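You operate a simulated robot arm through the tools that you are given. There is no shell and no other tool.

You run a simulated robot arm. Do the job below in one go: nothing can be reset, and whatever is moved stays where it is left.

Task
Set the controls near the lip between slides five and six. At the end: the station six breaths selector is turned to 3; the station six program selector is turned to 9; the station six seconds selector is turned to 24; the station six bar selector is turned to 200; whatever was shut is shut again. Leave all else as you found it, and nothing knocked over.

It is judged by the outcome, as a careful person would: the job done as asked, and still so three seconds after it is handed in. It fails if anything else is knocked over, pushed out of place, dropped, spilled or broken.

Robot
A 7-joint arm with a three-finger gripper, fixed in place. Base frame: the origin is on the floor under the middle of its stand, x ahead of it, y to its left, z up; the work surface is at about z = 0.9. Lengths are in m, angles in degrees, forces in N, time in s.
It reaches about 1.342 m from its shoulder. Its first joint turns from -166.0 to 166.0 degrees. Payload 2.69 kg.
Tool frame: the origin (TCP) lies between the finger pads and is the grasp point; the fingertips stand 0.03 m ahead of it; z points along the fingers, y is the line along which they close. The gripper opens to 0.128 m; its body begins 0.117 m behind the TCP.
Orientation is that of the tool frame in the base frame, as a unit quaternion [x, y, z, w]. With the fingers straight down and closing along the base's y, the tool's x points along the base's -x, its y along +y and its z along -z.

Tools
- The arm moves only by the tool nudge_tool. Its argument "deltas" is a list of rows, each a list of 2 entries, a list of its own where there are three numbers: the shift along the base's x, y, z in units of 400 mm (1.0 is 400 mm), then the turn, a rotation vector about the base's x, y, z in units of 120 degrees (1.0 is 120 degrees). In form: [[[x, y, z], [wx, wy, wz]], ...]. A call has 1 to 20 rows; each row is the pose to reach, as a shift and turn from the pose commanded when the call began. "jaw" is the gripper command, from -1 (shut) to 1 (fully open), values between in proportion, set as the call begins (left out, the last holds). A call with a number of a shift or a turn outside -1 to 1 is refused whole. A row lasts 0.2 s, in which the tool goes at most 0.05 m and 8.6 degrees; a call with a longer step from one row to the next is refused whole, and so is a gripper value outside its range. Where a pose cannot be reached the arm comes as near as it can. A force on the tool above 40 N (or 10 N above the force at the start of the call, whichever is more), or a blocked arm, ends the call early, and 0.2 s more pass. The fingers move at their own pace (about 0.127 m/s each) and stop on an object; they squeeze with about 44 N. The grip force told is the motor's: it shows also when the fingers shut on nothing. Time passes only in rows, and 0.2 s behind the last, so rows that repeat a pose let the fingers close. It gives the time, the measured TCP pose, the force on the tool (base axes), the opening and the grip force at its end, in the units of the frame above (readings bear some noise), with the torque about the TCP (base axes, N m) and any sound that the robot's microphone picked up.
- Cameras (640 x 400 px; columns grow to the right, rows downward): "scene" is fixed at [0.0415, -0.6669, 1.8561]; the picture's right is [0.50, -0.86, 0.00], its down [-0.38, -0.22, -0.90] and it looks along [0.78, 0.45, -0.43] (base axes); focal length 336 px, centre (320, 200). "wrist" rides on the gripper at [0.058, 0.054, -0.131] in the tool frame; the picture's right is [-0.68, 0.74, 0.00], its down [-0.62, -0.57, -0.55] and it looks along [-0.40, -0.37, 0.84] (tool axes); focal length 234 px, centre (320, 200). There is no depth. A picture from a camera that has moved, and an enlarged one, comes with that camera's place and axes in the base frame and with its lens. The place of the scene camera against the robot may be out by one fixed shift of up to 0.025 m in any direction.
- capture(camera): a new picture of that camera. No time passes.
- slide_trunk(by): moves the trunk up (or, below 0, down) by that many m; the arm rides with it, the base frame stays. It gives what a move gives, with no picture.
- inspect(camera, box): a new picture of the part [left, top, right, bottom] of that camera's present view, enlarged. No time passes.
- finish_job(): hands the job in; it is judged then, once.

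Nothing tells you positions but the pictures and the camera data. Unless the task says otherwise, let go and move clear before handing in.

The tools are called as a command line: name --argument value ..., lists and objects as JSON in quotes. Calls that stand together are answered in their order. nudge_tool: Moves the arm, as the interface text tells. Its arguments: {"type":"object","properties":{"deltas":{"type":"array","items":{"type":"array"}},"jaw":{"type":"number"}},"required":["deltas"]} The other tools are called the same way: slide_trunk (by) moves the trunk up or down; capture (camera) takes a picture; inspect (camera, box) takes an enlarged picture of a part of a camera's view; finish_job () hands the job in.

At the start:

```text
time_s: 0.0
eef_pos: [0.5605, -0.0753, 1.4573]
ee_rot: [-0.001, 1.0, 0.001, 0.0]
ft_force: [0.1, -0.2, 0.3]
wrist_torque: [0.0, 0.0, -0.01]
finger_gap: 0.1276
grasp_force: 0.1
trunk travel left (down, up): [-0.2, 0.15]
```

scene: 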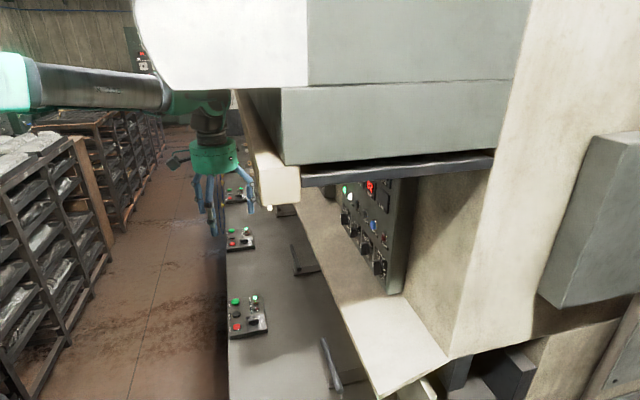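
wrist: 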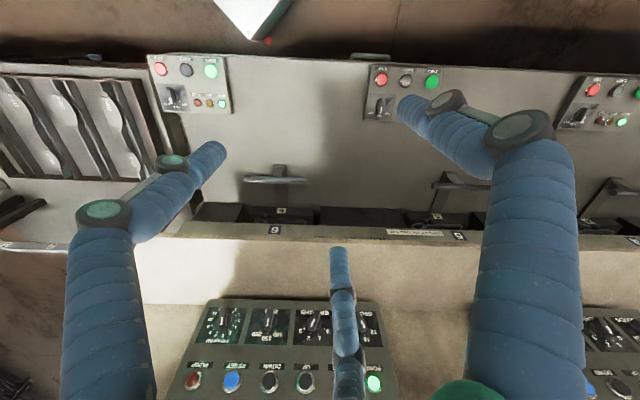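

I see the gripper above a machine with several stations, and a control panel with four selectors on the far side under an overhang. I'll look closer at both camera views first.

inspect --camera "wrist" --box '[160, 280, 400, 400]'

inspect --camera "scene" --box '[220, 140, 460, 400]'

inspect --camera "wrist" --box '[160, 160, 640, 300]'

```text
2.67 times, centred on (280, 340) of wrist
camera zoom: at [0.5016, -0.0228, 1.5902], right [0.68, 0.74, 0.0], down [0.62, -0.57, 0.55], along [0.4, -0.37, -0.84], focal length 624 px, centre (427, -173)
```

zoom: 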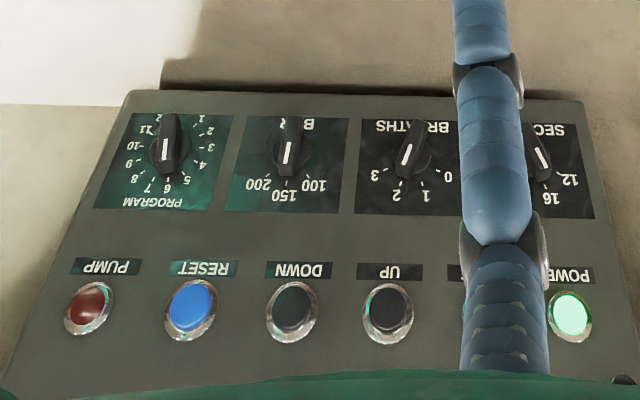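

```text
1.54 times, centred on (340, 270) of scene
camera zoom: at [0.0415, -0.6669, 1.8561], right [0.5, -0.86, 0.0], down [-0.38, -0.22, -0.9], along [0.78, 0.45, -0.43], focal length 517 px, centre (289, 92)
```

zoom: 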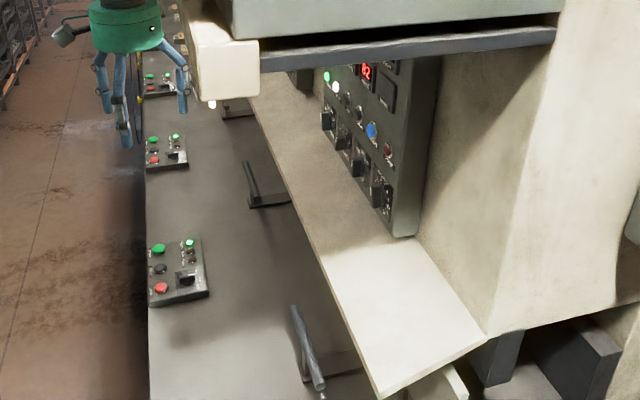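

```text
1.33 times, centred on (400, 230) of wrist
camera zoom: at [0.5016, -0.0228, 1.5902], right [0.68, 0.74, 0.0], down [0.62, -0.57, 0.55], along [0.4, -0.37, -0.84], focal length 312 px, centre (213, 160)
```

zoom: 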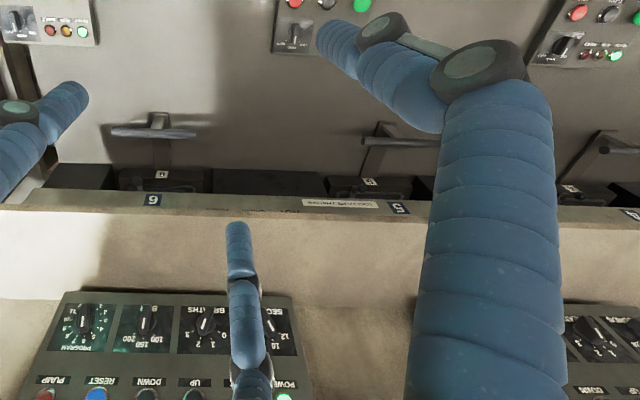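

I see a panel with PROGRAM, BAR, BREATHS and SECONDS selectors beside the "6" mark, and another panel to the side. I'll zoom on the labels and markings before moving.

inspect --camera "wrist" --box '[240, 200, 500, 260]'

inspect --camera "wrist" --box '[560, 280, 640, 400]'

inspect --camera "wrist" --box '[340, 200, 480, 250]'

inspect --camera "scene" --box '[320, 170, 420, 300]'

inspect --camera "scene" --box '[220, 160, 340, 260]'

```text
2.46 times, centred on (370, 230) of wrist
camera zoom: at [0.5016, -0.0228, 1.5902], right [0.68, 0.74, 0.0], down [0.62, -0.57, 0.55], along [0.4, -0.37, -0.84], focal length 576 px, centre (197, 126)
```

zoom: 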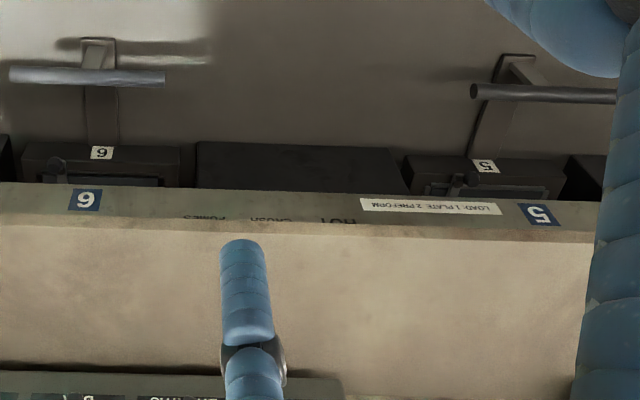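

```text
3.33 times, centred on (600, 340) of wrist
camera zoom: at [0.5016, -0.0228, 1.5902], right [0.68, 0.74, 0.0], down [0.62, -0.57, 0.55], along [0.4, -0.37, -0.84], focal length 781 px, centre (-613, -267)
```

zoom: 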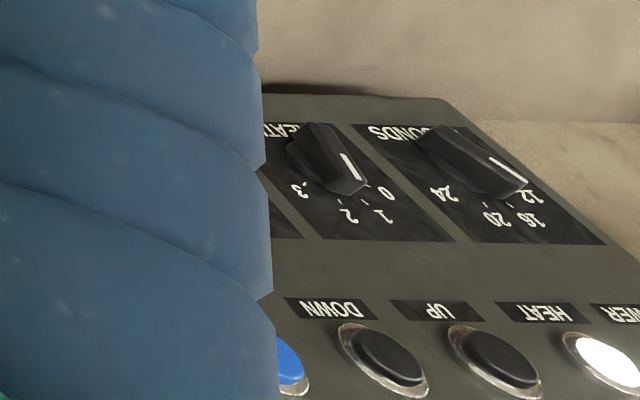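

```text
4.57 times, centred on (410, 225) of wrist
camera zoom: at [0.5016, -0.0228, 1.5902], right [0.68, 0.74, 0.0], down [0.62, -0.57, 0.55], along [0.4, -0.37, -0.84], focal length 1070 px, centre (-91, 86)
```

zoom: 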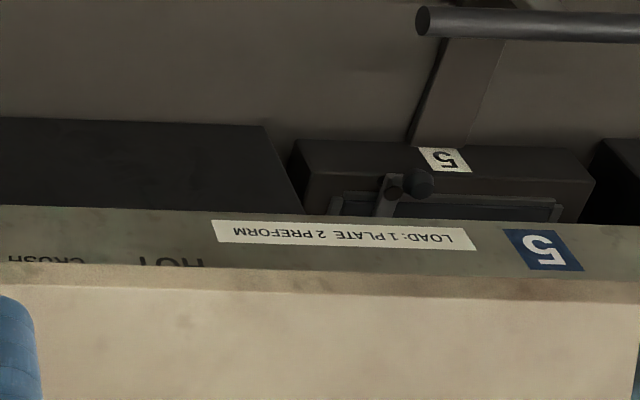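

```text
3.08 times, centred on (370, 235) of scene
camera zoom: at [0.0415, -0.6669, 1.8561], right [0.5, -0.86, 0.0], down [-0.38, -0.22, -0.9], along [0.78, 0.45, -0.43], focal length 1034 px, centre (166, 92)
```

zoom: 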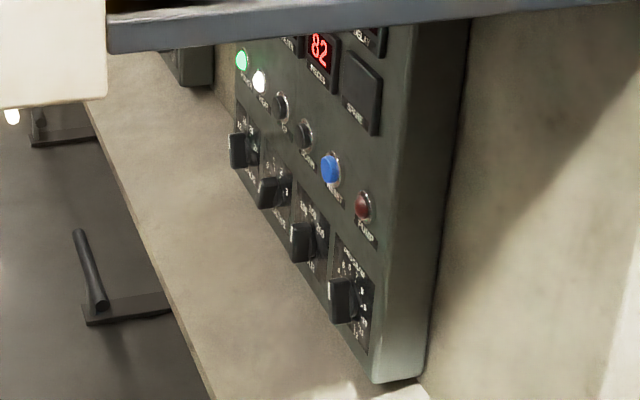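

```text
4.00 times, centred on (280, 210) of scene
camera zoom: at [0.0415, -0.6669, 1.8561], right [0.5, -0.86, 0.0], down [-0.38, -0.22, -0.9], along [0.78, 0.45, -0.43], focal length 1344 px, centre (480, 160)
```

zoom: 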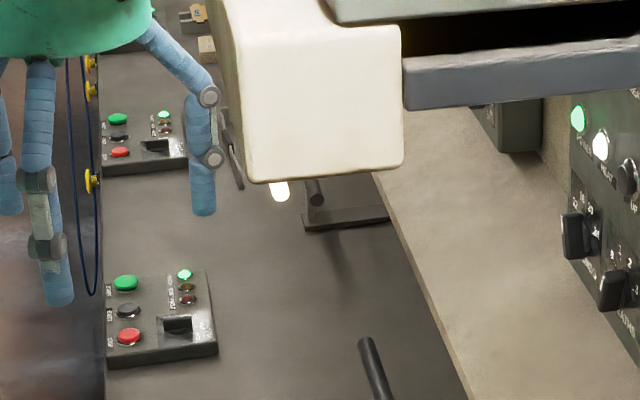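

The panel A (PROGRAM/BAR/BREATHS/SECONDS) is a vertical box face, about 0.36 m ahead of the gripper in the direction [0.74,-0.68,0], with knobs near z≈1.36. Before approaching I will test how the three fingers close, in free air.

nudge_tool --deltas '[[[0, 0, 0], [0, 0, 0]], [[0, 0, 0], [0, 0, 0]], [[0, 0, 0], [0, 0, 0]]]' --jaw -0.3

capture --camera "wrist"

capture --camera "scene"

```text
time_s: 0.8
eef_pos: [0.5597, -0.0757, 1.4575]
ee_rot: [0.0, 1.0, 0.0, 0.0]
ft_force: [0.0, -0.7, 0.0]
wrist_torque: [0.03, 0.02, -0.02]
finger_gap: 0.0446
grasp_force: 0.1
trunk travel left (down, up): [-0.2, 0.15]
```

```text
taken
camera wrist: at [0.5015, -0.0228, 1.5902], right [0.68, 0.74, 0.0], down [0.62, -0.57, 0.55], along [0.4, -0.37, -0.84], focal length 234 px, centre (320, 200)
```

wrist: 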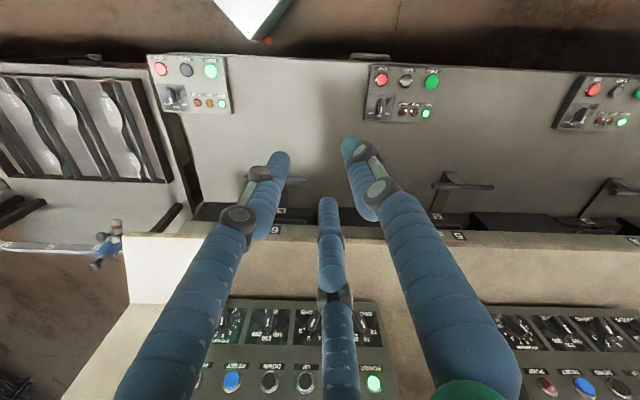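

```text
taken
```

scene: 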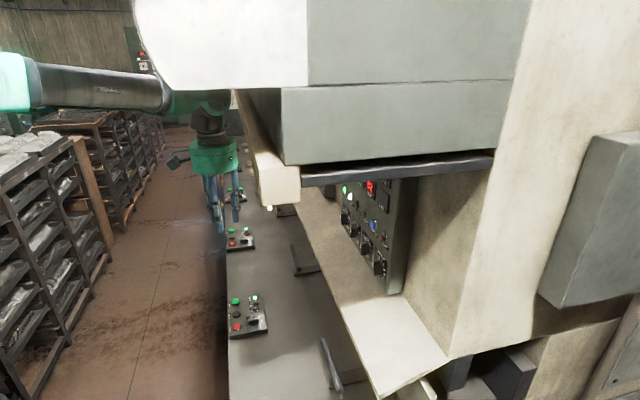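

The fingers converge at 120° spacing (gap ≈ 0.064·(1+jaw)). I'll pitch the hand 50° toward the panel while staying in front of it, to get a near face-on wrist view.

nudge_tool --deltas '[[[-0.004, -0.02, -0.031], [-0.0352, -0.0384, 0]], [[-0.008, -0.04, -0.062], [-0.0705, -0.0767, 0]], [[-0.011, -0.06, -0.094], [-0.1057, -0.115, 0]], [[-0.015, -0.08, -0.125], [-0.141, -0.1534, 0]], [[-0.019, -0.1, -0.156], [-0.1762, -0.1918, 0]], [[-0.022, -0.12, -0.187], [-0.2114, -0.2301, 0]], [[-0.026, -0.14, -0.219], [-0.2467, -0.2685, 0]], [[-0.03, -0.16, -0.25], [-0.2819, -0.3068, 0]], [[-0.03, -0.16, -0.25], [-0.2819, -0.3068, 0]]]' --jaw 1

capture --camera "wrist"

capture --camera "scene"

```text
time_s: 2.8
eef_pos: [0.5491, -0.1402, 1.3585]
ee_rot: [0.0, 0.906, -0.286, 0.311]
ft_force: [0.1, 0.1, 0.2]
wrist_torque: [0.01, 0.01, 0.02]
finger_gap: 0.1281
grasp_force: 0.1
trunk travel left (down, up): [-0.2, 0.15]
```

```text
taken
camera wrist: at [0.4367, -0.038, 1.3828], right [0.68, 0.74, 0.0], down [0.09, -0.08, 0.99], along [0.73, -0.67, -0.12], focal length 234 px, centre (320, 200)
```

wrist: 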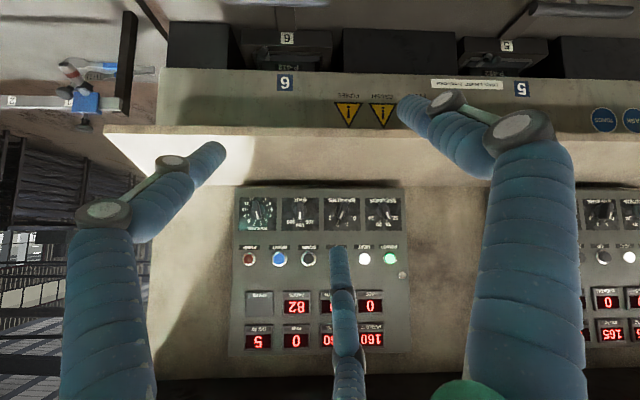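

```text
taken
```

scene: 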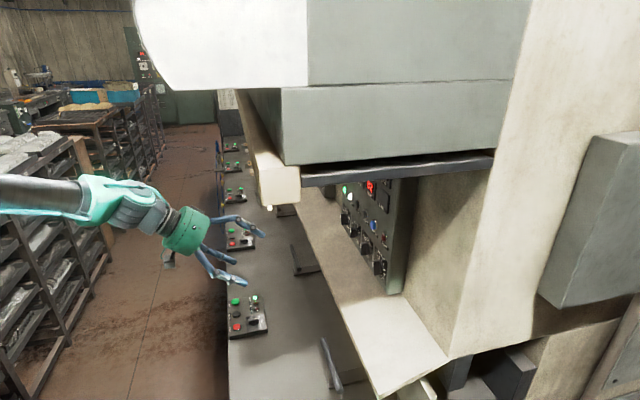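

Now the panel is nearly face-on (upside down), with displays above, and the mark "6" sits over this panel. I'll zoom in on the dials.

inspect --camera "wrist" --box '[230, 185, 410, 275]'

inspect --camera "wrist" --box '[230, 190, 320, 240]'

inspect --camera "wrist" --box '[315, 190, 405, 240]'

inspect --camera "wrist" --box '[230, 275, 420, 400]'

inspect --camera "wrist" --box '[160, 0, 640, 140]'

inspect --camera "wrist" --box '[0, 40, 160, 180]'

```text
3.56 times, centred on (320, 230) of wrist
camera zoom: at [0.4367, -0.038, 1.3828], right [0.68, 0.74, 0.0], down [0.09, -0.08, 0.99], along [0.73, -0.67, -0.12], focal length 833 px, centre (320, 93)
```

zoom: 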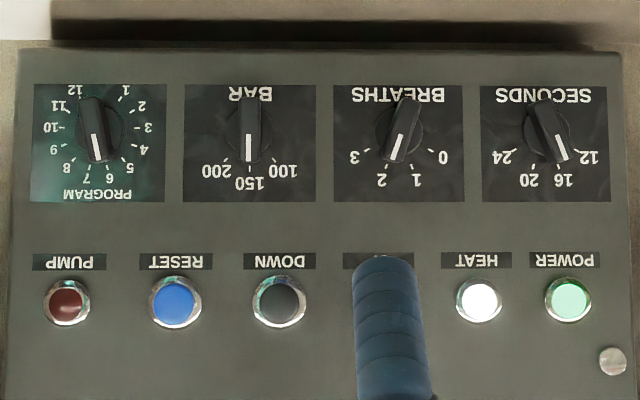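

```text
7.11 times, centred on (275, 215) of wrist
camera zoom: at [0.4367, -0.038, 1.3828], right [0.68, 0.74, 0.0], down [0.09, -0.08, 0.99], along [0.73, -0.67, -0.12], focal length 1665 px, centre (640, 93)
```

zoom: 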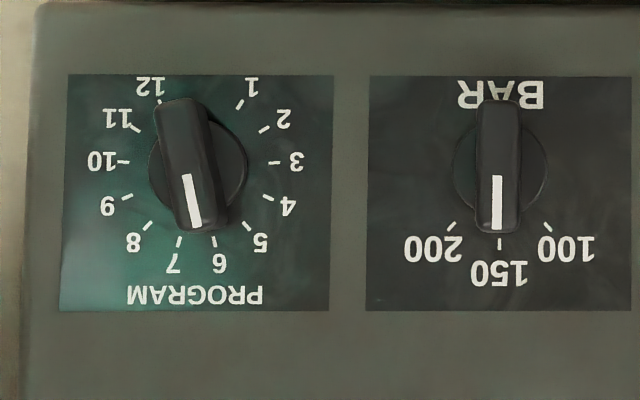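

```text
7.11 times, centred on (360, 215) of wrist
camera zoom: at [0.4367, -0.038, 1.3828], right [0.68, 0.74, 0.0], down [0.09, -0.08, 0.99], along [0.73, -0.67, -0.12], focal length 1665 px, centre (36, 93)
```

zoom: 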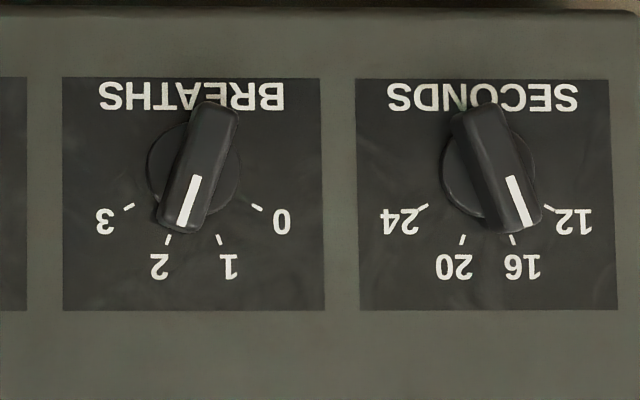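

```text
3.20 times, centred on (325, 338) of wrist
camera zoom: at [0.4367, -0.038, 1.3828], right [0.68, 0.74, 0.0], down [0.09, -0.08, 0.99], along [0.73, -0.67, -0.12], focal length 749 px, centre (304, -240)
```

zoom: 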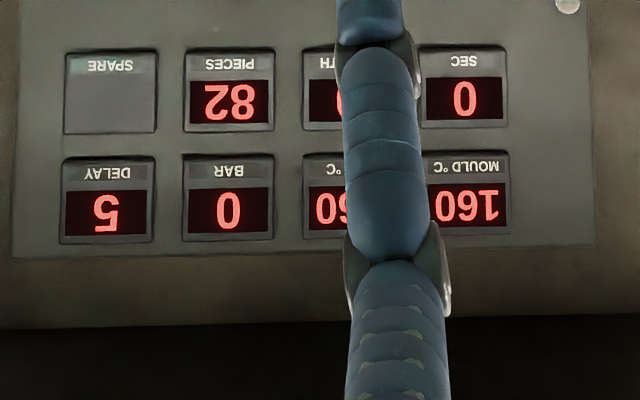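

```text
1.33 times, centred on (400, 70) of wrist
camera zoom: at [0.4367, -0.038, 1.3828], right [0.68, 0.74, 0.0], down [0.09, -0.08, 0.99], along [0.73, -0.67, -0.12], focal length 312 px, centre (213, 373)
```

zoom: 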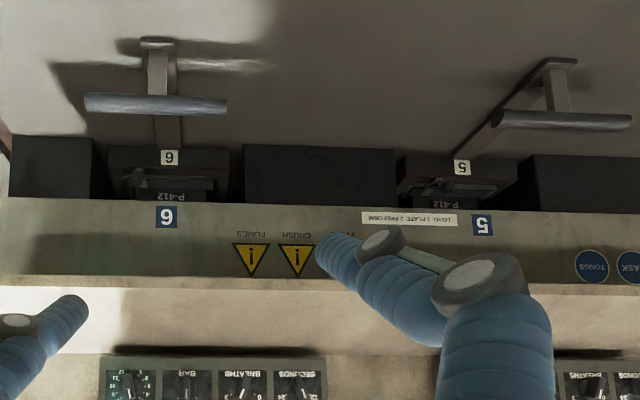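

```text
2.86 times, centred on (80, 110) of wrist
camera zoom: at [0.4367, -0.038, 1.3828], right [0.68, 0.74, 0.0], down [0.09, -0.08, 0.99], along [0.73, -0.67, -0.12], focal length 669 px, centre (1006, 457)
```

zoom: 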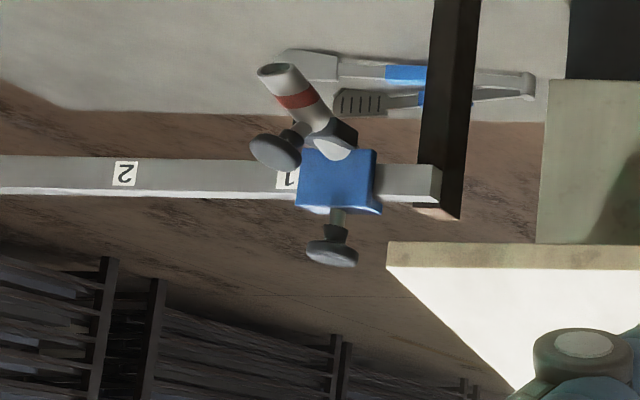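

The panel is station six's: PROGRAM reads 6, BAR 150, BREATHS 2, SECONDS 16; each must turn clockwise. The panel faces about [-0.71,0.71,0] and the knob row is at z≈1.345, with BAR near [0.754,-0.383]. I'll level the hand toward BAR at a standoff under the hood, and check.

nudge_tool --deltas '[[[0.019, -0.035, -0.006], [-0.0549, -0.0237, 0.0052]], [[0.038, -0.071, -0.011], [-0.1098, -0.0474, 0.0105]], [[0.058, -0.106, -0.017], [-0.1647, -0.0712, 0.0157]], [[0.077, -0.141, -0.023], [-0.2195, -0.0949, 0.0209]], [[0.096, -0.177, -0.028], [-0.2744, -0.1186, 0.0262]], [[0.115, -0.212, -0.034], [-0.3293, -0.1423, 0.0314]], [[0.115, -0.212, -0.034], [-0.3293, -0.1423, 0.0314]]]' --jaw -0.2

capture --camera "wrist"

capture --camera "scene"

```text
time_s: 4.4
eef_pos: [0.5947, -0.2248, 1.3442]
ee_rot: [-0.093, 0.701, -0.561, 0.431]
ft_force: [1.1, 0.3, 0.4]
wrist_torque: [0.01, -0.03, -0.03]
finger_gap: 0.0509
grasp_force: 0.1
trunk travel left (down, up): [-0.2, 0.15]
```

```text
taken
camera wrist: at [0.4859, -0.1497, 1.2695], right [0.67, 0.67, -0.3], down [-0.21, 0.57, 0.8], along [0.71, -0.47, 0.52], focal length 234 px, centre (320, 200)
```

wrist: 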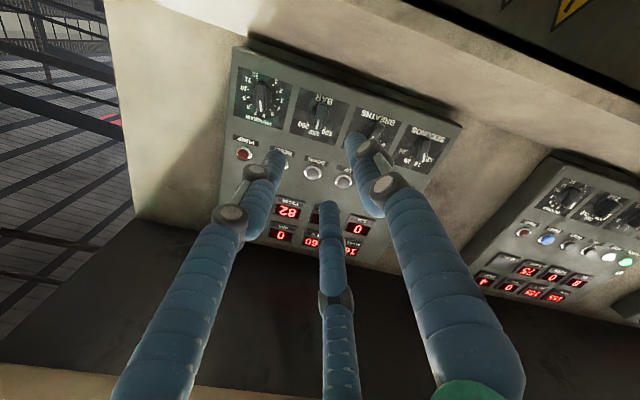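

```text
taken
```

scene: 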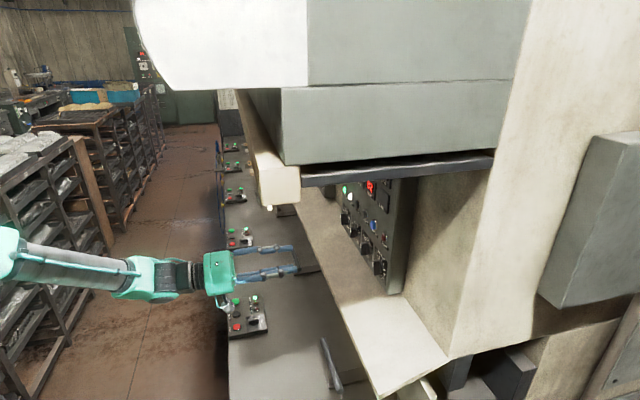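

The hand is now level and pointing at the panel with clear space around. I'll zoom on the knobs from this viewpoint to measure their position and protrusion.

inspect --camera "wrist" --box '[225, 50, 355, 135]'

inspect --camera "wrist" --box '[340, 90, 470, 180]'

inspect --camera "scene" --box '[325, 180, 405, 290]'

```text
4.71 times, centred on (290, 92) of wrist
camera zoom: at [0.4859, -0.1497, 1.2695], right [0.67, 0.67, -0.3], down [-0.21, 0.57, 0.8], along [0.71, -0.47, 0.52], focal length 1102 px, centre (461, 706)
```

zoom: 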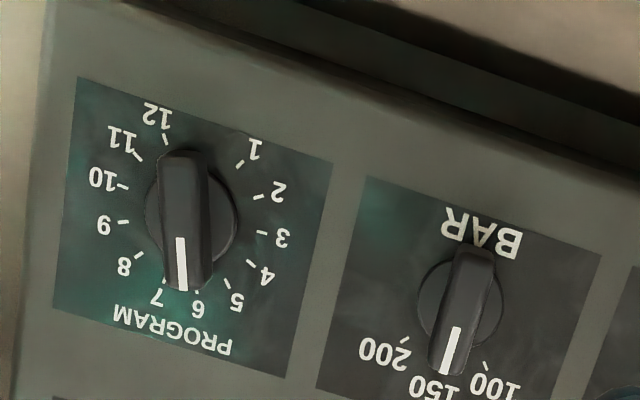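

```text
4.44 times, centred on (405, 135) of wrist
camera zoom: at [0.4859, -0.1497, 1.2695], right [0.67, 0.67, -0.3], down [-0.21, 0.57, 0.8], along [0.71, -0.47, 0.52], focal length 1041 px, centre (-58, 489)
```

zoom: 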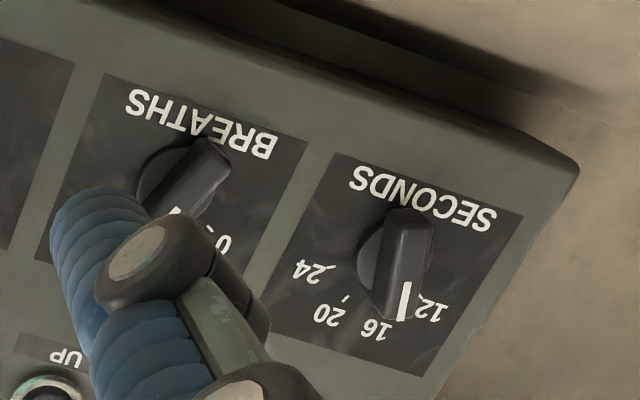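

```text
3.64 times, centred on (365, 235) of scene
camera zoom: at [0.0415, -0.6669, 1.8561], right [0.5, -0.86, 0.0], down [-0.38, -0.22, -0.9], along [0.78, 0.45, -0.43], focal length 1222 px, centre (156, 73)
```

zoom: 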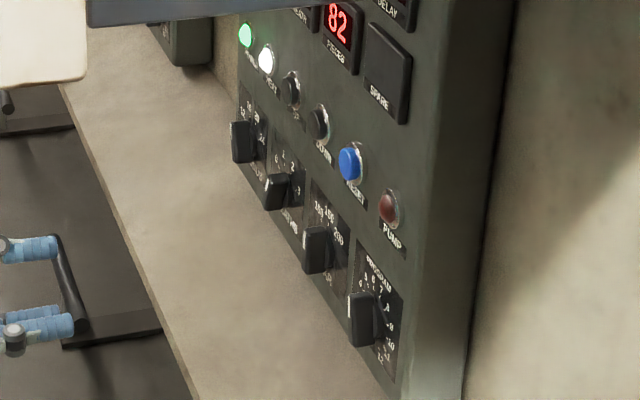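

Triangulating from three views: panel face at n≈0.803 (n = along [0.707,-0.707]), knob tops at n≈0.787, bars about 36 mm long and 12 mm wide, axes at z≈1.345, spaced 84 mm. I'll advance toward BAR with a 51 mm opening and stop short.

nudge_tool --deltas '[[[0.055, -0.05, 0.001], [0, 0, 0]], [[0.111, -0.101, 0.001], [0, 0, 0]], [[0.166, -0.152, 0.002], [0, 0, 0]], [[0.2218, -0.2024, 0.0025], [0, 0, 0]], [[0.2218, -0.2024, 0.0025], [0, 0, 0]]]'

capture --camera "wrist"

inspect --camera "scene" --box '[200, 140, 440, 300]'

```text
time_s: 5.6
eef_pos: [0.6822, -0.3045, 1.3448]
ee_rot: [-0.093, 0.701, -0.561, 0.43]
ft_force: [0.4, -0.3, -0.5]
wrist_torque: [-0.02, -0.02, -0.03]
finger_gap: 0.0513
grasp_force: 0.0
trunk travel left (down, up): [-0.2, 0.15]
```

```text
taken
camera wrist: at [0.5735, -0.2308, 1.2709], right [0.67, 0.67, -0.3], down [-0.21, 0.56, 0.8], along [0.71, -0.47, 0.52], focal length 234 px, centre (320, 200)
```

wrist: 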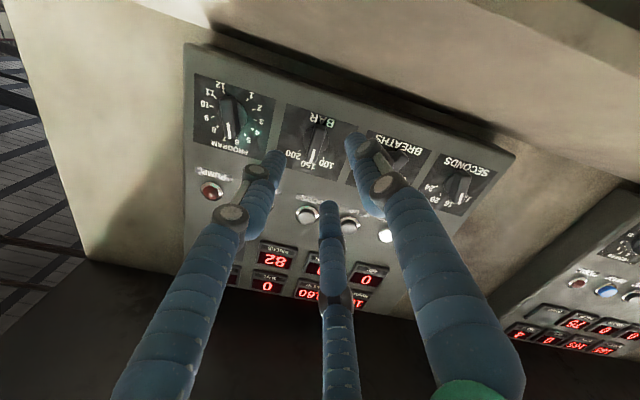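

```text
2.50 times, centred on (320, 220) of scene
camera zoom: at [0.0415, -0.6669, 1.8561], right [0.5, -0.86, 0.0], down [-0.38, -0.22, -0.9], along [0.78, 0.45, -0.43], focal length 840 px, centre (320, 150)
```

zoom: 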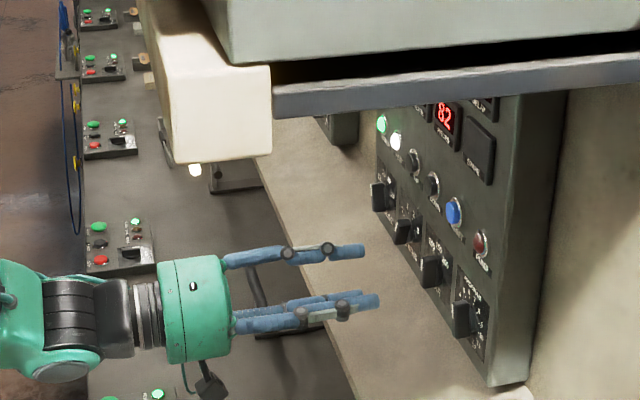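

The hand is 0.10 m from the panel, fingers spread around BAR's axis. I'll zoom to refine the knob position from this closer view.

inspect --camera "wrist" --box '[270, 90, 370, 190]'

inspect --camera "wrist" --box '[190, 60, 350, 260]'

```text
4.00 times, centred on (320, 140) of wrist
camera zoom: at [0.5735, -0.2308, 1.2709], right [0.67, 0.67, -0.3], down [-0.21, 0.56, 0.8], along [0.71, -0.47, 0.52], focal length 937 px, centre (320, 440)
```

zoom: 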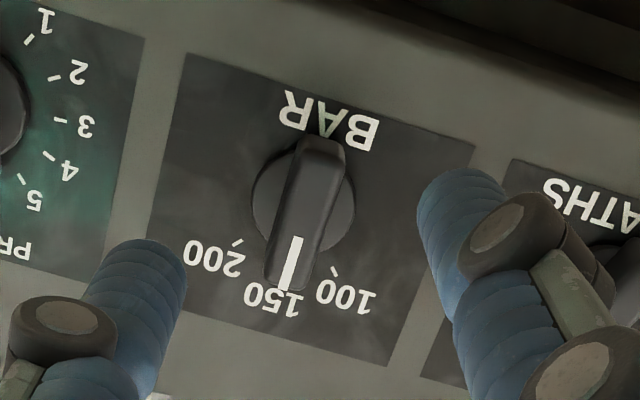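

```text
2.00 times, centred on (270, 160) of wrist
camera zoom: at [0.5735, -0.2308, 1.2709], right [0.67, 0.67, -0.3], down [-0.21, 0.56, 0.8], along [0.71, -0.47, 0.52], focal length 468 px, centre (420, 280)
```

zoom: 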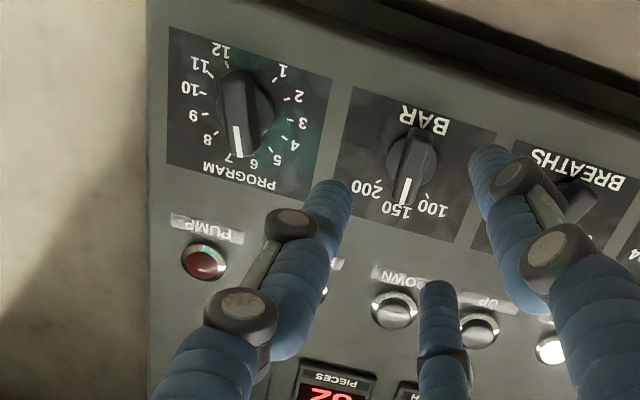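

Knob top confirmed at n≈0.785, axis near u≈0.262. I advance 60 mm so the tips come around the knob, still shy of the panel face.

nudge_tool --deltas '[[[0.0265, -0.0265, 0], [0, 0, 0]], [[0.053, -0.053, 0], [0, 0, 0]], [[0.0795, -0.0795, 0], [0, 0, 0]], [[0.1061, -0.1061, 0], [0, 0, 0]], [[0.1061, -0.1061, 0], [0, 0, 0]]]'

capture --camera "wrist"

inspect --camera "wrist" --box '[220, 110, 420, 235]'

inspect --camera "scene" --box '[310, 180, 420, 300]'

```text
time_s: 6.8
eef_pos: [0.7259, -0.3493, 1.3448]
ee_rot: [-0.093, 0.701, -0.561, 0.431]
ft_force: [0.7, -0.5, 0.2]
wrist_torque: [-0.01, 0.0, -0.03]
finger_gap: 0.0509
grasp_force: 0.1
trunk travel left (down, up): [-0.2, 0.15]
```

```text
taken
camera wrist: at [0.616, -0.2735, 1.2707], right [0.67, 0.67, -0.3], down [-0.21, 0.57, 0.8], along [0.71, -0.47, 0.52], focal length 234 px, centre (320, 200)
```

wrist: 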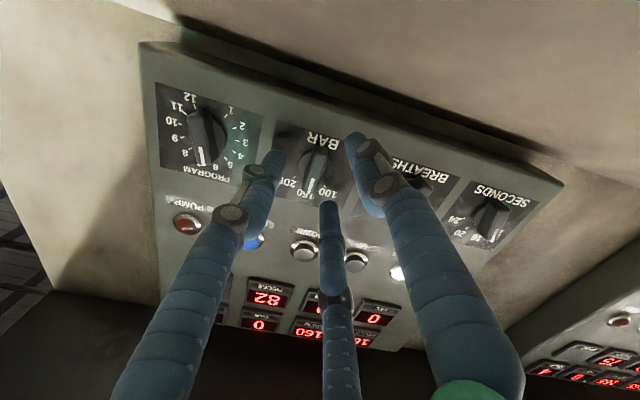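

```text
3.20 times, centred on (320, 172) of wrist
camera zoom: at [0.616, -0.2735, 1.2707], right [0.67, 0.67, -0.3], down [-0.21, 0.57, 0.8], along [0.71, -0.47, 0.52], focal length 749 px, centre (320, 288)
```

zoom: 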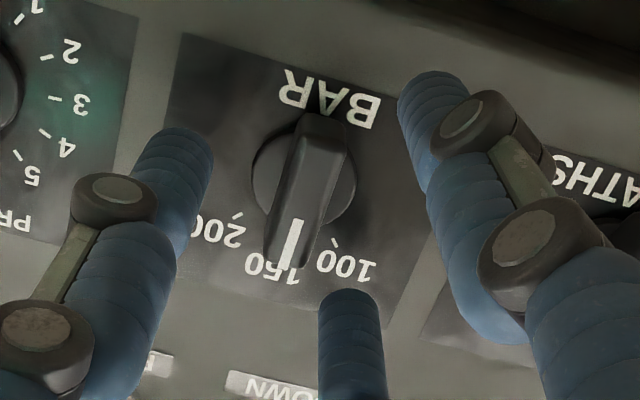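

```text
3.33 times, centred on (365, 240) of scene
camera zoom: at [0.0415, -0.6669, 1.8561], right [0.5, -0.86, 0.0], down [-0.38, -0.22, -0.9], along [0.78, 0.45, -0.43], focal length 1120 px, centre (170, 67)
```

zoom: 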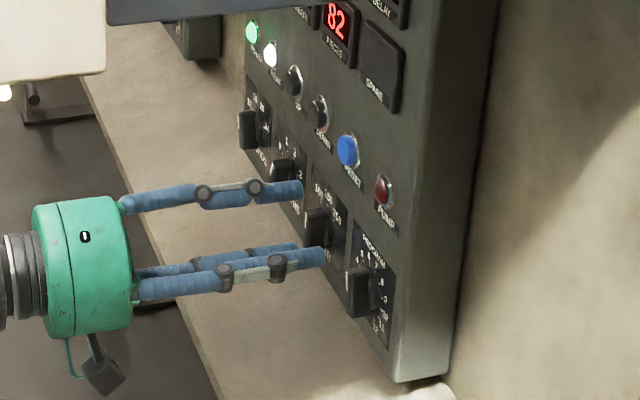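

The tips straddle BAR nicely, about 10 mm from the panel. I advance 6 mm further and narrow the fingers in steps, watching the force.

nudge_tool --deltas '[[[0.0053, -0.0053, 0], [0, 0, 0]], [[0.0106, -0.0106, 0], [0, 0, 0]], [[0.0106, -0.0106, 0], [0, 0, 0]]]'

nudge_tool --deltas '[[[0, 0, 0], [0, 0, 0]], [[0, 0, 0], [0, 0, 0]]]' --jaw -0.5

inspect --camera "wrist" --box '[220, 110, 420, 235]'

inspect --camera "scene" --box '[310, 180, 420, 300]'

```text
time_s: 7.6
eef_pos: [0.7281, -0.3525, 1.3439]
ee_rot: [-0.092, 0.701, -0.56, 0.431]
ft_force: [-0.2, 0.3, -0.1]
wrist_torque: [-0.01, -0.03, 0.04]
finger_gap: 0.0513
grasp_force: 0.2
trunk travel left (down, up): [-0.2, 0.15]
```

```text
time_s: 8.2
eef_pos: [0.7294, -0.3518, 1.3452]
ee_rot: [-0.092, 0.701, -0.561, 0.431]
ft_force: [-0.8, 0.8, -0.3]
wrist_torque: [0.01, 0.0, 0.0]
finger_gap: 0.032
grasp_force: 0.0
trunk travel left (down, up): [-0.2, 0.15]
```

```text
3.20 times, centred on (320, 172) of wrist
camera zoom: at [0.6197, -0.2774, 1.2708], right [0.67, 0.67, -0.3], down [-0.21, 0.57, 0.8], along [0.71, -0.47, 0.52], focal length 749 px, centre (320, 288)
```

zoom: 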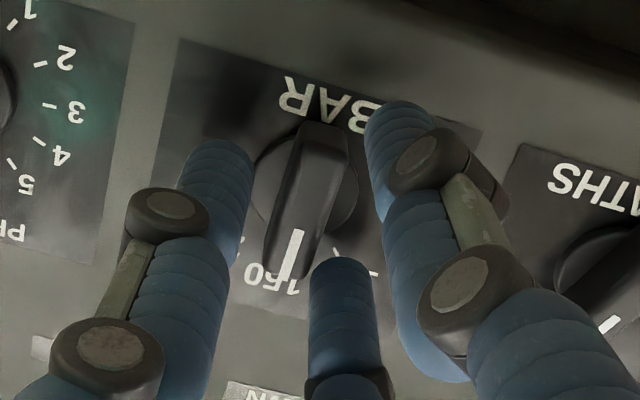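

```text
3.33 times, centred on (365, 240) of scene
camera zoom: at [0.0415, -0.6669, 1.8561], right [0.5, -0.86, 0.0], down [-0.38, -0.22, -0.9], along [0.78, 0.45, -0.43], focal length 1120 px, centre (170, 67)
```

zoom: 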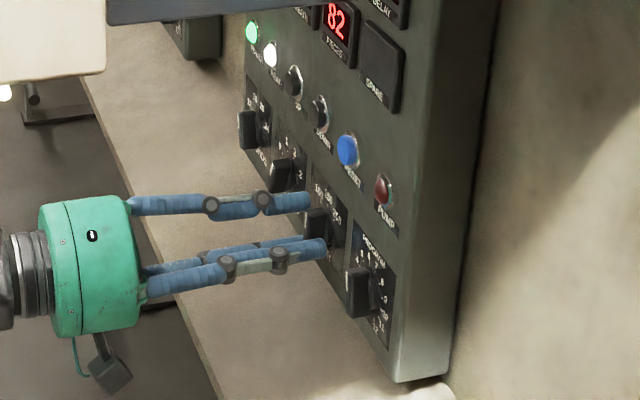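

Fingers are around BAR without contact. I close further in small steps.

nudge_tool --deltas '[[[0, 0, 0], [0, 0, 0]], [[0, 0, 0], [0, 0, 0]]]' --jaw -0.6

nudge_tool --deltas '[[[0, 0, 0], [0, 0, 0]], [[0, 0, 0], [0, 0, 0]]]' --jaw -0.66

inspect --camera "wrist" --box '[220, 110, 420, 235]'

```text
time_s: 8.8
eef_pos: [0.7287, -0.3533, 1.3448]
ee_rot: [-0.093, 0.701, -0.561, 0.431]
ft_force: [0.5, 0.7, 0.2]
wrist_torque: [-0.04, -0.01, 0.07]
finger_gap: 0.0262
grasp_force: 0.0
trunk travel left (down, up): [-0.2, 0.15]
```

```text
time_s: 9.4
eef_pos: [0.7302, -0.3502, 1.3437]
ee_rot: [-0.093, 0.701, -0.561, 0.43]
ft_force: [6.8, 5.5, -1.9]
wrist_torque: [0.0, 0.08, 0.24]
finger_gap: 0.0233
grasp_force: 0.9
trunk travel left (down, up): [-0.2, 0.15]
```

```text
3.20 times, centred on (320, 172) of wrist
camera zoom: at [0.6203, -0.2768, 1.2704], right [0.67, 0.67, -0.3], down [-0.21, 0.57, 0.8], along [0.71, -0.47, 0.52], focal length 749 px, centre (320, 288)
```

zoom: 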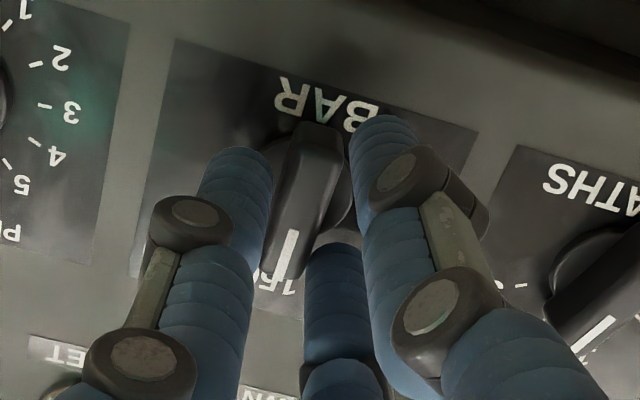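

Fingers have just touched the knob (gap 23 mm), pressing slightly from one side. I shift the hand 1.5 mm to centre it and turn BAR clockwise about its axis by 36°.

nudge_tool --deltas '[[[0.0027, 0.0027, 0], [0, 0, 0]], [[0.0026, 0.0026, 0.002], [0.0424, -0.0424, 0]], [[0.0023, 0.0023, 0.004], [0.0849, -0.0849, 0]], [[0.0018, 0.0018, 0.006], [0.1273, -0.1273, 0]], [[0.0012, 0.0012, 0.0078], [0.1697, -0.1697, 0]], [[0.0005, 0.0005, 0.0095], [0.2121, -0.2121, 0]], [[0.0005, 0.0005, 0.0095], [0.2121, -0.2121, 0]]]'

capture --camera "wrist"

inspect --camera "wrist" --box '[220, 110, 420, 235]'

```text
time_s: 11.0
eef_pos: [0.7293, -0.3511, 1.3497]
ee_rot: [0.129, 0.695, -0.401, 0.583]
ft_force: [2.8, 3.1, 3.5]
wrist_torque: [-0.04, -0.11, 0.12]
finger_gap: 0.0227
grasp_force: 1.0
trunk travel left (down, up): [-0.2, 0.15]
```

```text
taken
camera wrist: at [0.6551, -0.2416, 1.2757], right [0.67, 0.67, 0.32], down [-0.58, 0.2, 0.79], along [0.47, -0.71, 0.52], focal length 234 px, centre (320, 200)
```

wrist: 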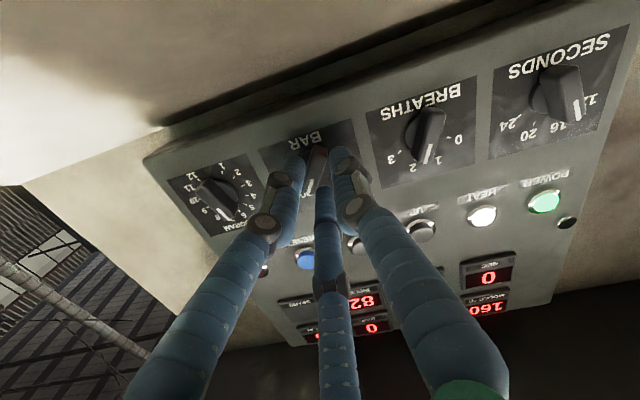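

```text
3.20 times, centred on (320, 172) of wrist
camera zoom: at [0.6551, -0.2416, 1.2757], right [0.67, 0.67, 0.32], down [-0.58, 0.2, 0.79], along [0.47, -0.71, 0.52], focal length 749 px, centre (320, 288)
```

zoom: 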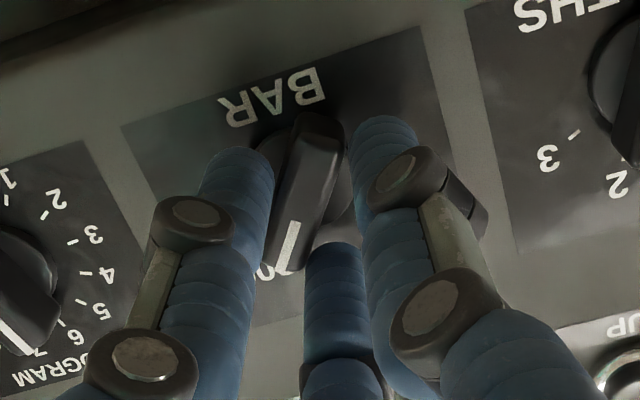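

BAR followed the hand. I open the fingers and back straight off 70 mm to check the pointer.

nudge_tool --deltas '[[[0, 0, 0], [0, 0, 0]], [[0, 0, 0], [0, 0, 0]]]' --jaw -0.2

nudge_tool --deltas '[[[-0.03, 0.03, 0], [0, 0, 0]], [[-0.06, 0.06, 0], [0, 0, 0]], [[-0.09, 0.09, 0], [0, 0, 0]], [[-0.1237, 0.1237, 0], [0, 0, 0]], [[-0.1237, 0.1237, 0], [0, 0, 0]]]'

capture --camera "wrist"

inspect --camera "wrist" --box '[240, 90, 400, 190]'

inspect --camera "scene" --box '[325, 180, 405, 290]'

```text
time_s: 11.6
eef_pos: [0.7305, -0.3523, 1.3486]
ee_rot: [0.129, 0.695, -0.401, 0.583]
ft_force: [-0.4, 0.3, 0.4]
wrist_torque: [0.02, 0.02, -0.01]
finger_gap: 0.051
grasp_force: 0.2
trunk travel left (down, up): [-0.2, 0.15]
```

```text
time_s: 12.8
eef_pos: [0.6794, -0.3019, 1.35]
ee_rot: [0.13, 0.695, -0.401, 0.583]
ft_force: [0.0, 0.9, 0.0]
wrist_torque: [0.0, 0.0, -0.01]
finger_gap: 0.0512
grasp_force: 0.1
trunk travel left (down, up): [-0.2, 0.15]
```

```text
taken
camera wrist: at [0.6052, -0.1923, 1.2756], right [0.67, 0.67, 0.32], down [-0.58, 0.2, 0.79], along [0.47, -0.71, 0.52], focal length 234 px, centre (320, 200)
```

wrist: 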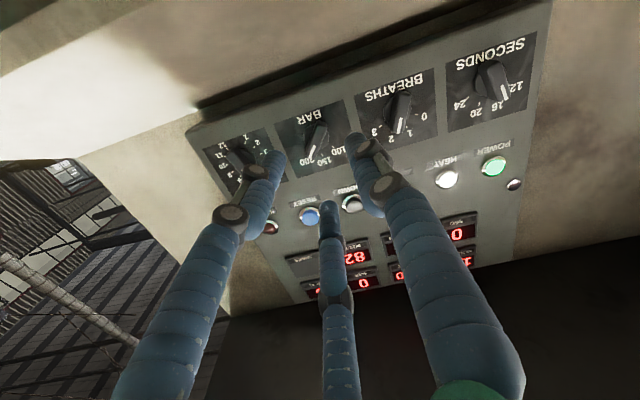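

```text
4.00 times, centred on (320, 140) of wrist
camera zoom: at [0.6052, -0.1923, 1.2756], right [0.67, 0.67, 0.32], down [-0.58, 0.2, 0.79], along [0.47, -0.71, 0.52], focal length 937 px, centre (320, 440)
```

zoom: 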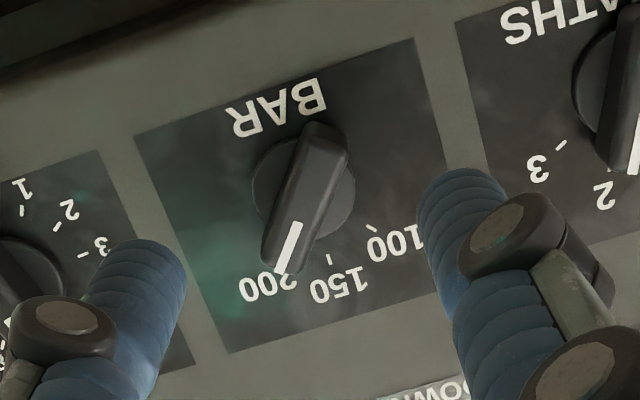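

```text
3.64 times, centred on (365, 235) of scene
camera zoom: at [0.0415, -0.6669, 1.8561], right [0.5, -0.86, 0.0], down [-0.38, -0.22, -0.9], along [0.78, 0.45, -0.43], focal length 1222 px, centre (156, 73)
```

zoom: 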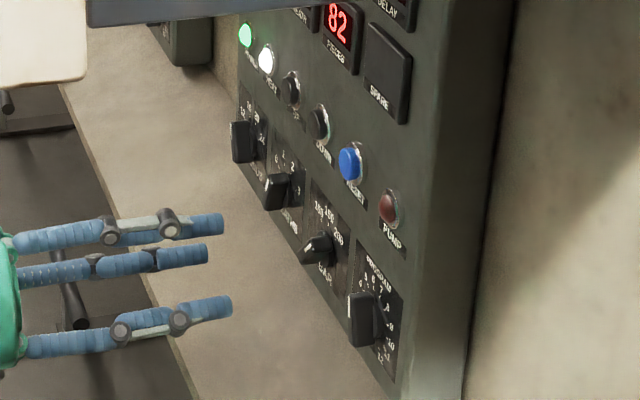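

BAR now appears to point at 200. I'll zoom tightly to check the pointer angle against the tick.

inspect --camera "wrist" --box '[285, 110, 345, 170]'

```text
6.67 times, centred on (315, 140) of wrist
camera zoom: at [0.6052, -0.1923, 1.2756], right [0.67, 0.67, 0.32], down [-0.58, 0.2, 0.79], along [0.47, -0.71, 0.52], focal length 1561 px, centre (353, 600)
```

zoom: 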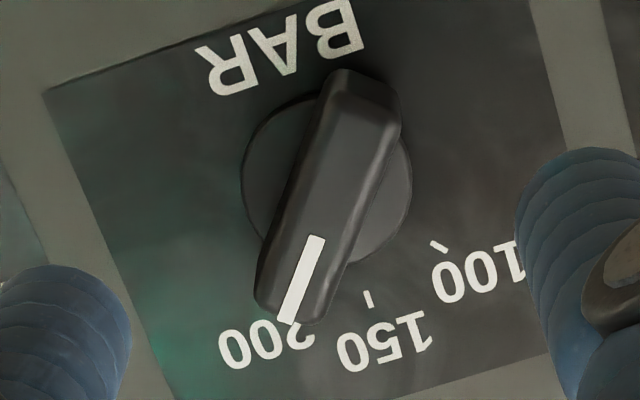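

BAR measures about 36°, which matches the 200 tick. Next is BREATHS (u≈0.346): I move sideways at standoff and spin the hand back 18° so the fingers frame its bar.

nudge_tool --deltas '[[[0.0529, 0.0481, -0.001], [-0.0354, 0.0354, 0]], [[0.1057, 0.0963, -0.002], [-0.0707, 0.0707, 0]], [[0.1586, 0.1444, -0.0033], [-0.1061, 0.1061, 0]], [[0.1586, 0.1444, -0.0033], [-0.1061, 0.1061, 0]]]'

capture --camera "wrist"

inspect --camera "wrist" --box '[240, 90, 400, 190]'

```text
time_s: 13.8
eef_pos: [0.7431, -0.2446, 1.3475]
ee_rot: [0.018, 0.707, -0.487, 0.513]
ft_force: [1.3, -0.5, -0.2]
wrist_torque: [-0.04, -0.04, -0.07]
finger_gap: 0.0512
grasp_force: 0.1
trunk travel left (down, up): [-0.2, 0.15]
```

```text
taken
camera wrist: at [0.6519, -0.1519, 1.27], right [0.71, 0.71, 0.01], down [-0.39, 0.38, 0.84], along [0.59, -0.59, 0.55], focal length 234 px, centre (320, 200)
```

wrist: 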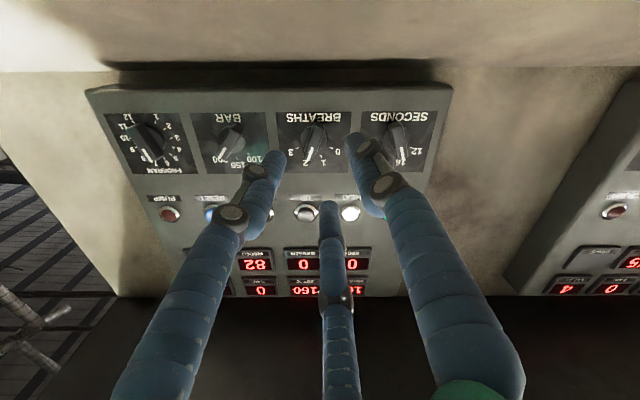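

```text
4.00 times, centred on (320, 140) of wrist
camera zoom: at [0.6519, -0.1519, 1.27], right [0.71, 0.71, 0.01], down [-0.39, 0.38, 0.84], along [0.59, -0.59, 0.55], focal length 937 px, centre (320, 440)
```

zoom: 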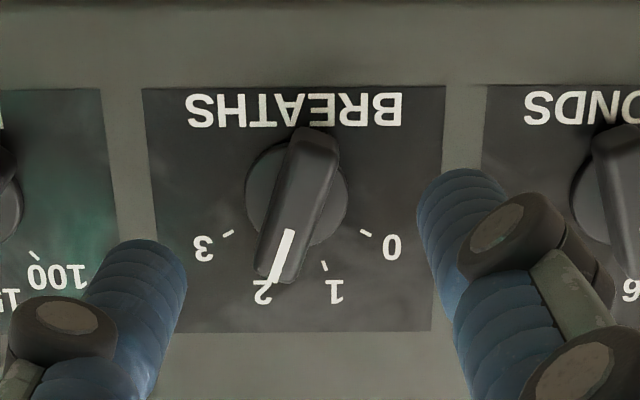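

The view is square to the panel here: BREATHS axis at u≈0.3476, bar framed by the fingers. I advance 66 mm and close stepwise.

nudge_tool --deltas '[[[0.0294, -0.0289, -0.0025], [0, 0, 0]], [[0.0589, -0.0578, -0.0025], [0, 0, 0]], [[0.0883, -0.0867, -0.0025], [0, 0, 0]], [[0.1177, -0.1156, -0.0025], [0, 0, 0]], [[0.1177, -0.1156, -0.0025], [0, 0, 0]]]'

nudge_tool --deltas '[[[0, 0, 0], [0, 0, 0]], [[0, 0, 0], [0, 0, 0]]]' --jaw -0.58

inspect --camera "wrist" --box '[220, 110, 420, 235]'

```text
time_s: 15.0
eef_pos: [0.7912, -0.2914, 1.3457]
ee_rot: [0.019, 0.707, -0.487, 0.513]
ft_force: [0.1, -0.2, -0.7]
wrist_torque: [-0.04, -0.02, 0.01]
finger_gap: 0.0511
grasp_force: 0.1
trunk travel left (down, up): [-0.2, 0.15]
```

```text
time_s: 15.6
eef_pos: [0.7907, -0.2916, 1.3471]
ee_rot: [0.018, 0.707, -0.487, 0.513]
ft_force: [-0.5, -0.2, 0.5]
wrist_torque: [-0.02, -0.02, 0.03]
finger_gap: 0.0269
grasp_force: 0.0
trunk travel left (down, up): [-0.2, 0.15]
```

```text
3.20 times, centred on (320, 172) of wrist
camera zoom: at [0.6985, -0.1989, 1.2687], right [0.71, 0.71, 0.01], down [-0.39, 0.38, 0.84], along [0.59, -0.59, 0.55], focal length 749 px, centre (320, 288)
```

zoom: 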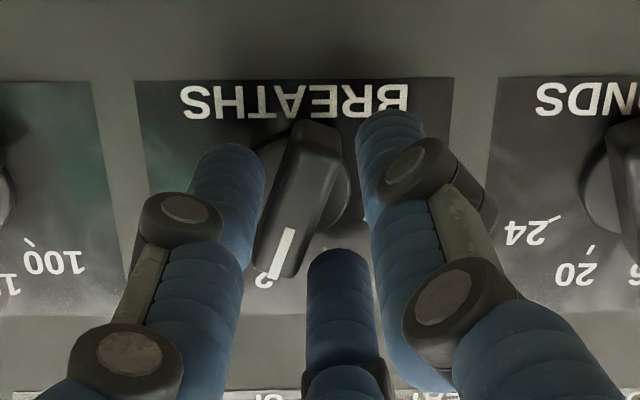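

Centred well. I close to a snug hold and check the contact force before turning.

nudge_tool --deltas '[[[0, 0, 0], [0, 0, 0]], [[0, 0, 0], [0, 0, 0]]]' --jaw -0.66

inspect --camera "wrist" --box '[220, 110, 420, 235]'

```text
time_s: 16.2
eef_pos: [0.7904, -0.2924, 1.3466]
ee_rot: [0.018, 0.707, -0.487, 0.513]
ft_force: [-0.4, 1.2, -0.7]
wrist_torque: [-0.02, 0.01, -0.04]
finger_gap: 0.0222
grasp_force: 0.4
trunk travel left (down, up): [-0.2, 0.15]
```

```text
3.20 times, centred on (320, 172) of wrist
camera zoom: at [0.6983, -0.1989, 1.2688], right [0.71, 0.71, 0.01], down [-0.39, 0.38, 0.84], along [0.59, -0.59, 0.55], focal length 749 px, centre (320, 288)
```

zoom: 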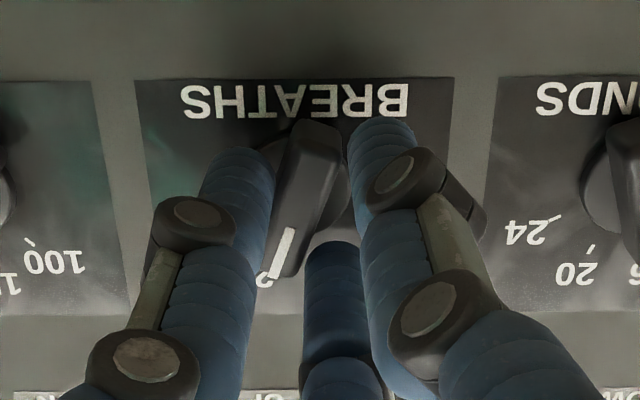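

Balanced light contact. Turning BREATHS clockwise 36° toward 3.

nudge_tool --deltas '[[[0, 0, 0], [0, 0, 0]], [[-0.0005, -0.0005, 0.0017], [0.0424, -0.0424, 0]], [[-0.0011, -0.0011, 0.0033], [0.0849, -0.0849, 0]], [[-0.0019, -0.0019, 0.0048], [0.1273, -0.1273, 0]], [[-0.0027, -0.0027, 0.0061], [0.1697, -0.1697, 0]], [[-0.0037, -0.0037, 0.0073], [0.2121, -0.2121, 0]], [[-0.0037, -0.0037, 0.0073], [0.2121, -0.2121, 0]]]' --jaw -0.67

inspect --camera "wrist" --box '[220, 110, 420, 235]'

```text
time_s: 17.8
eef_pos: [0.7901, -0.2932, 1.3498]
ee_rot: [0.236, 0.666, -0.305, 0.639]
ft_force: [1.5, 1.7, 4.1]
wrist_torque: [-0.09, -0.12, 0.07]
finger_gap: 0.0218
grasp_force: 1.1
trunk travel left (down, up): [-0.2, 0.15]
```

```text
3.20 times, centred on (320, 172) of wrist
camera zoom: at [0.7301, -0.1666, 1.2881], right [0.57, 0.57, 0.6], down [-0.74, 0.04, 0.67], along [0.36, -0.82, 0.44], focal length 749 px, centre (320, 288)
```

zoom: 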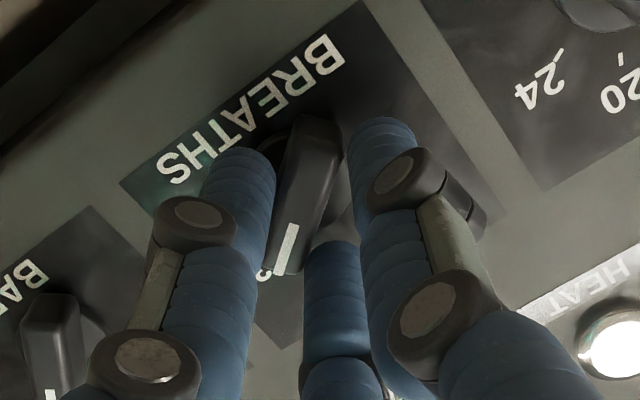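

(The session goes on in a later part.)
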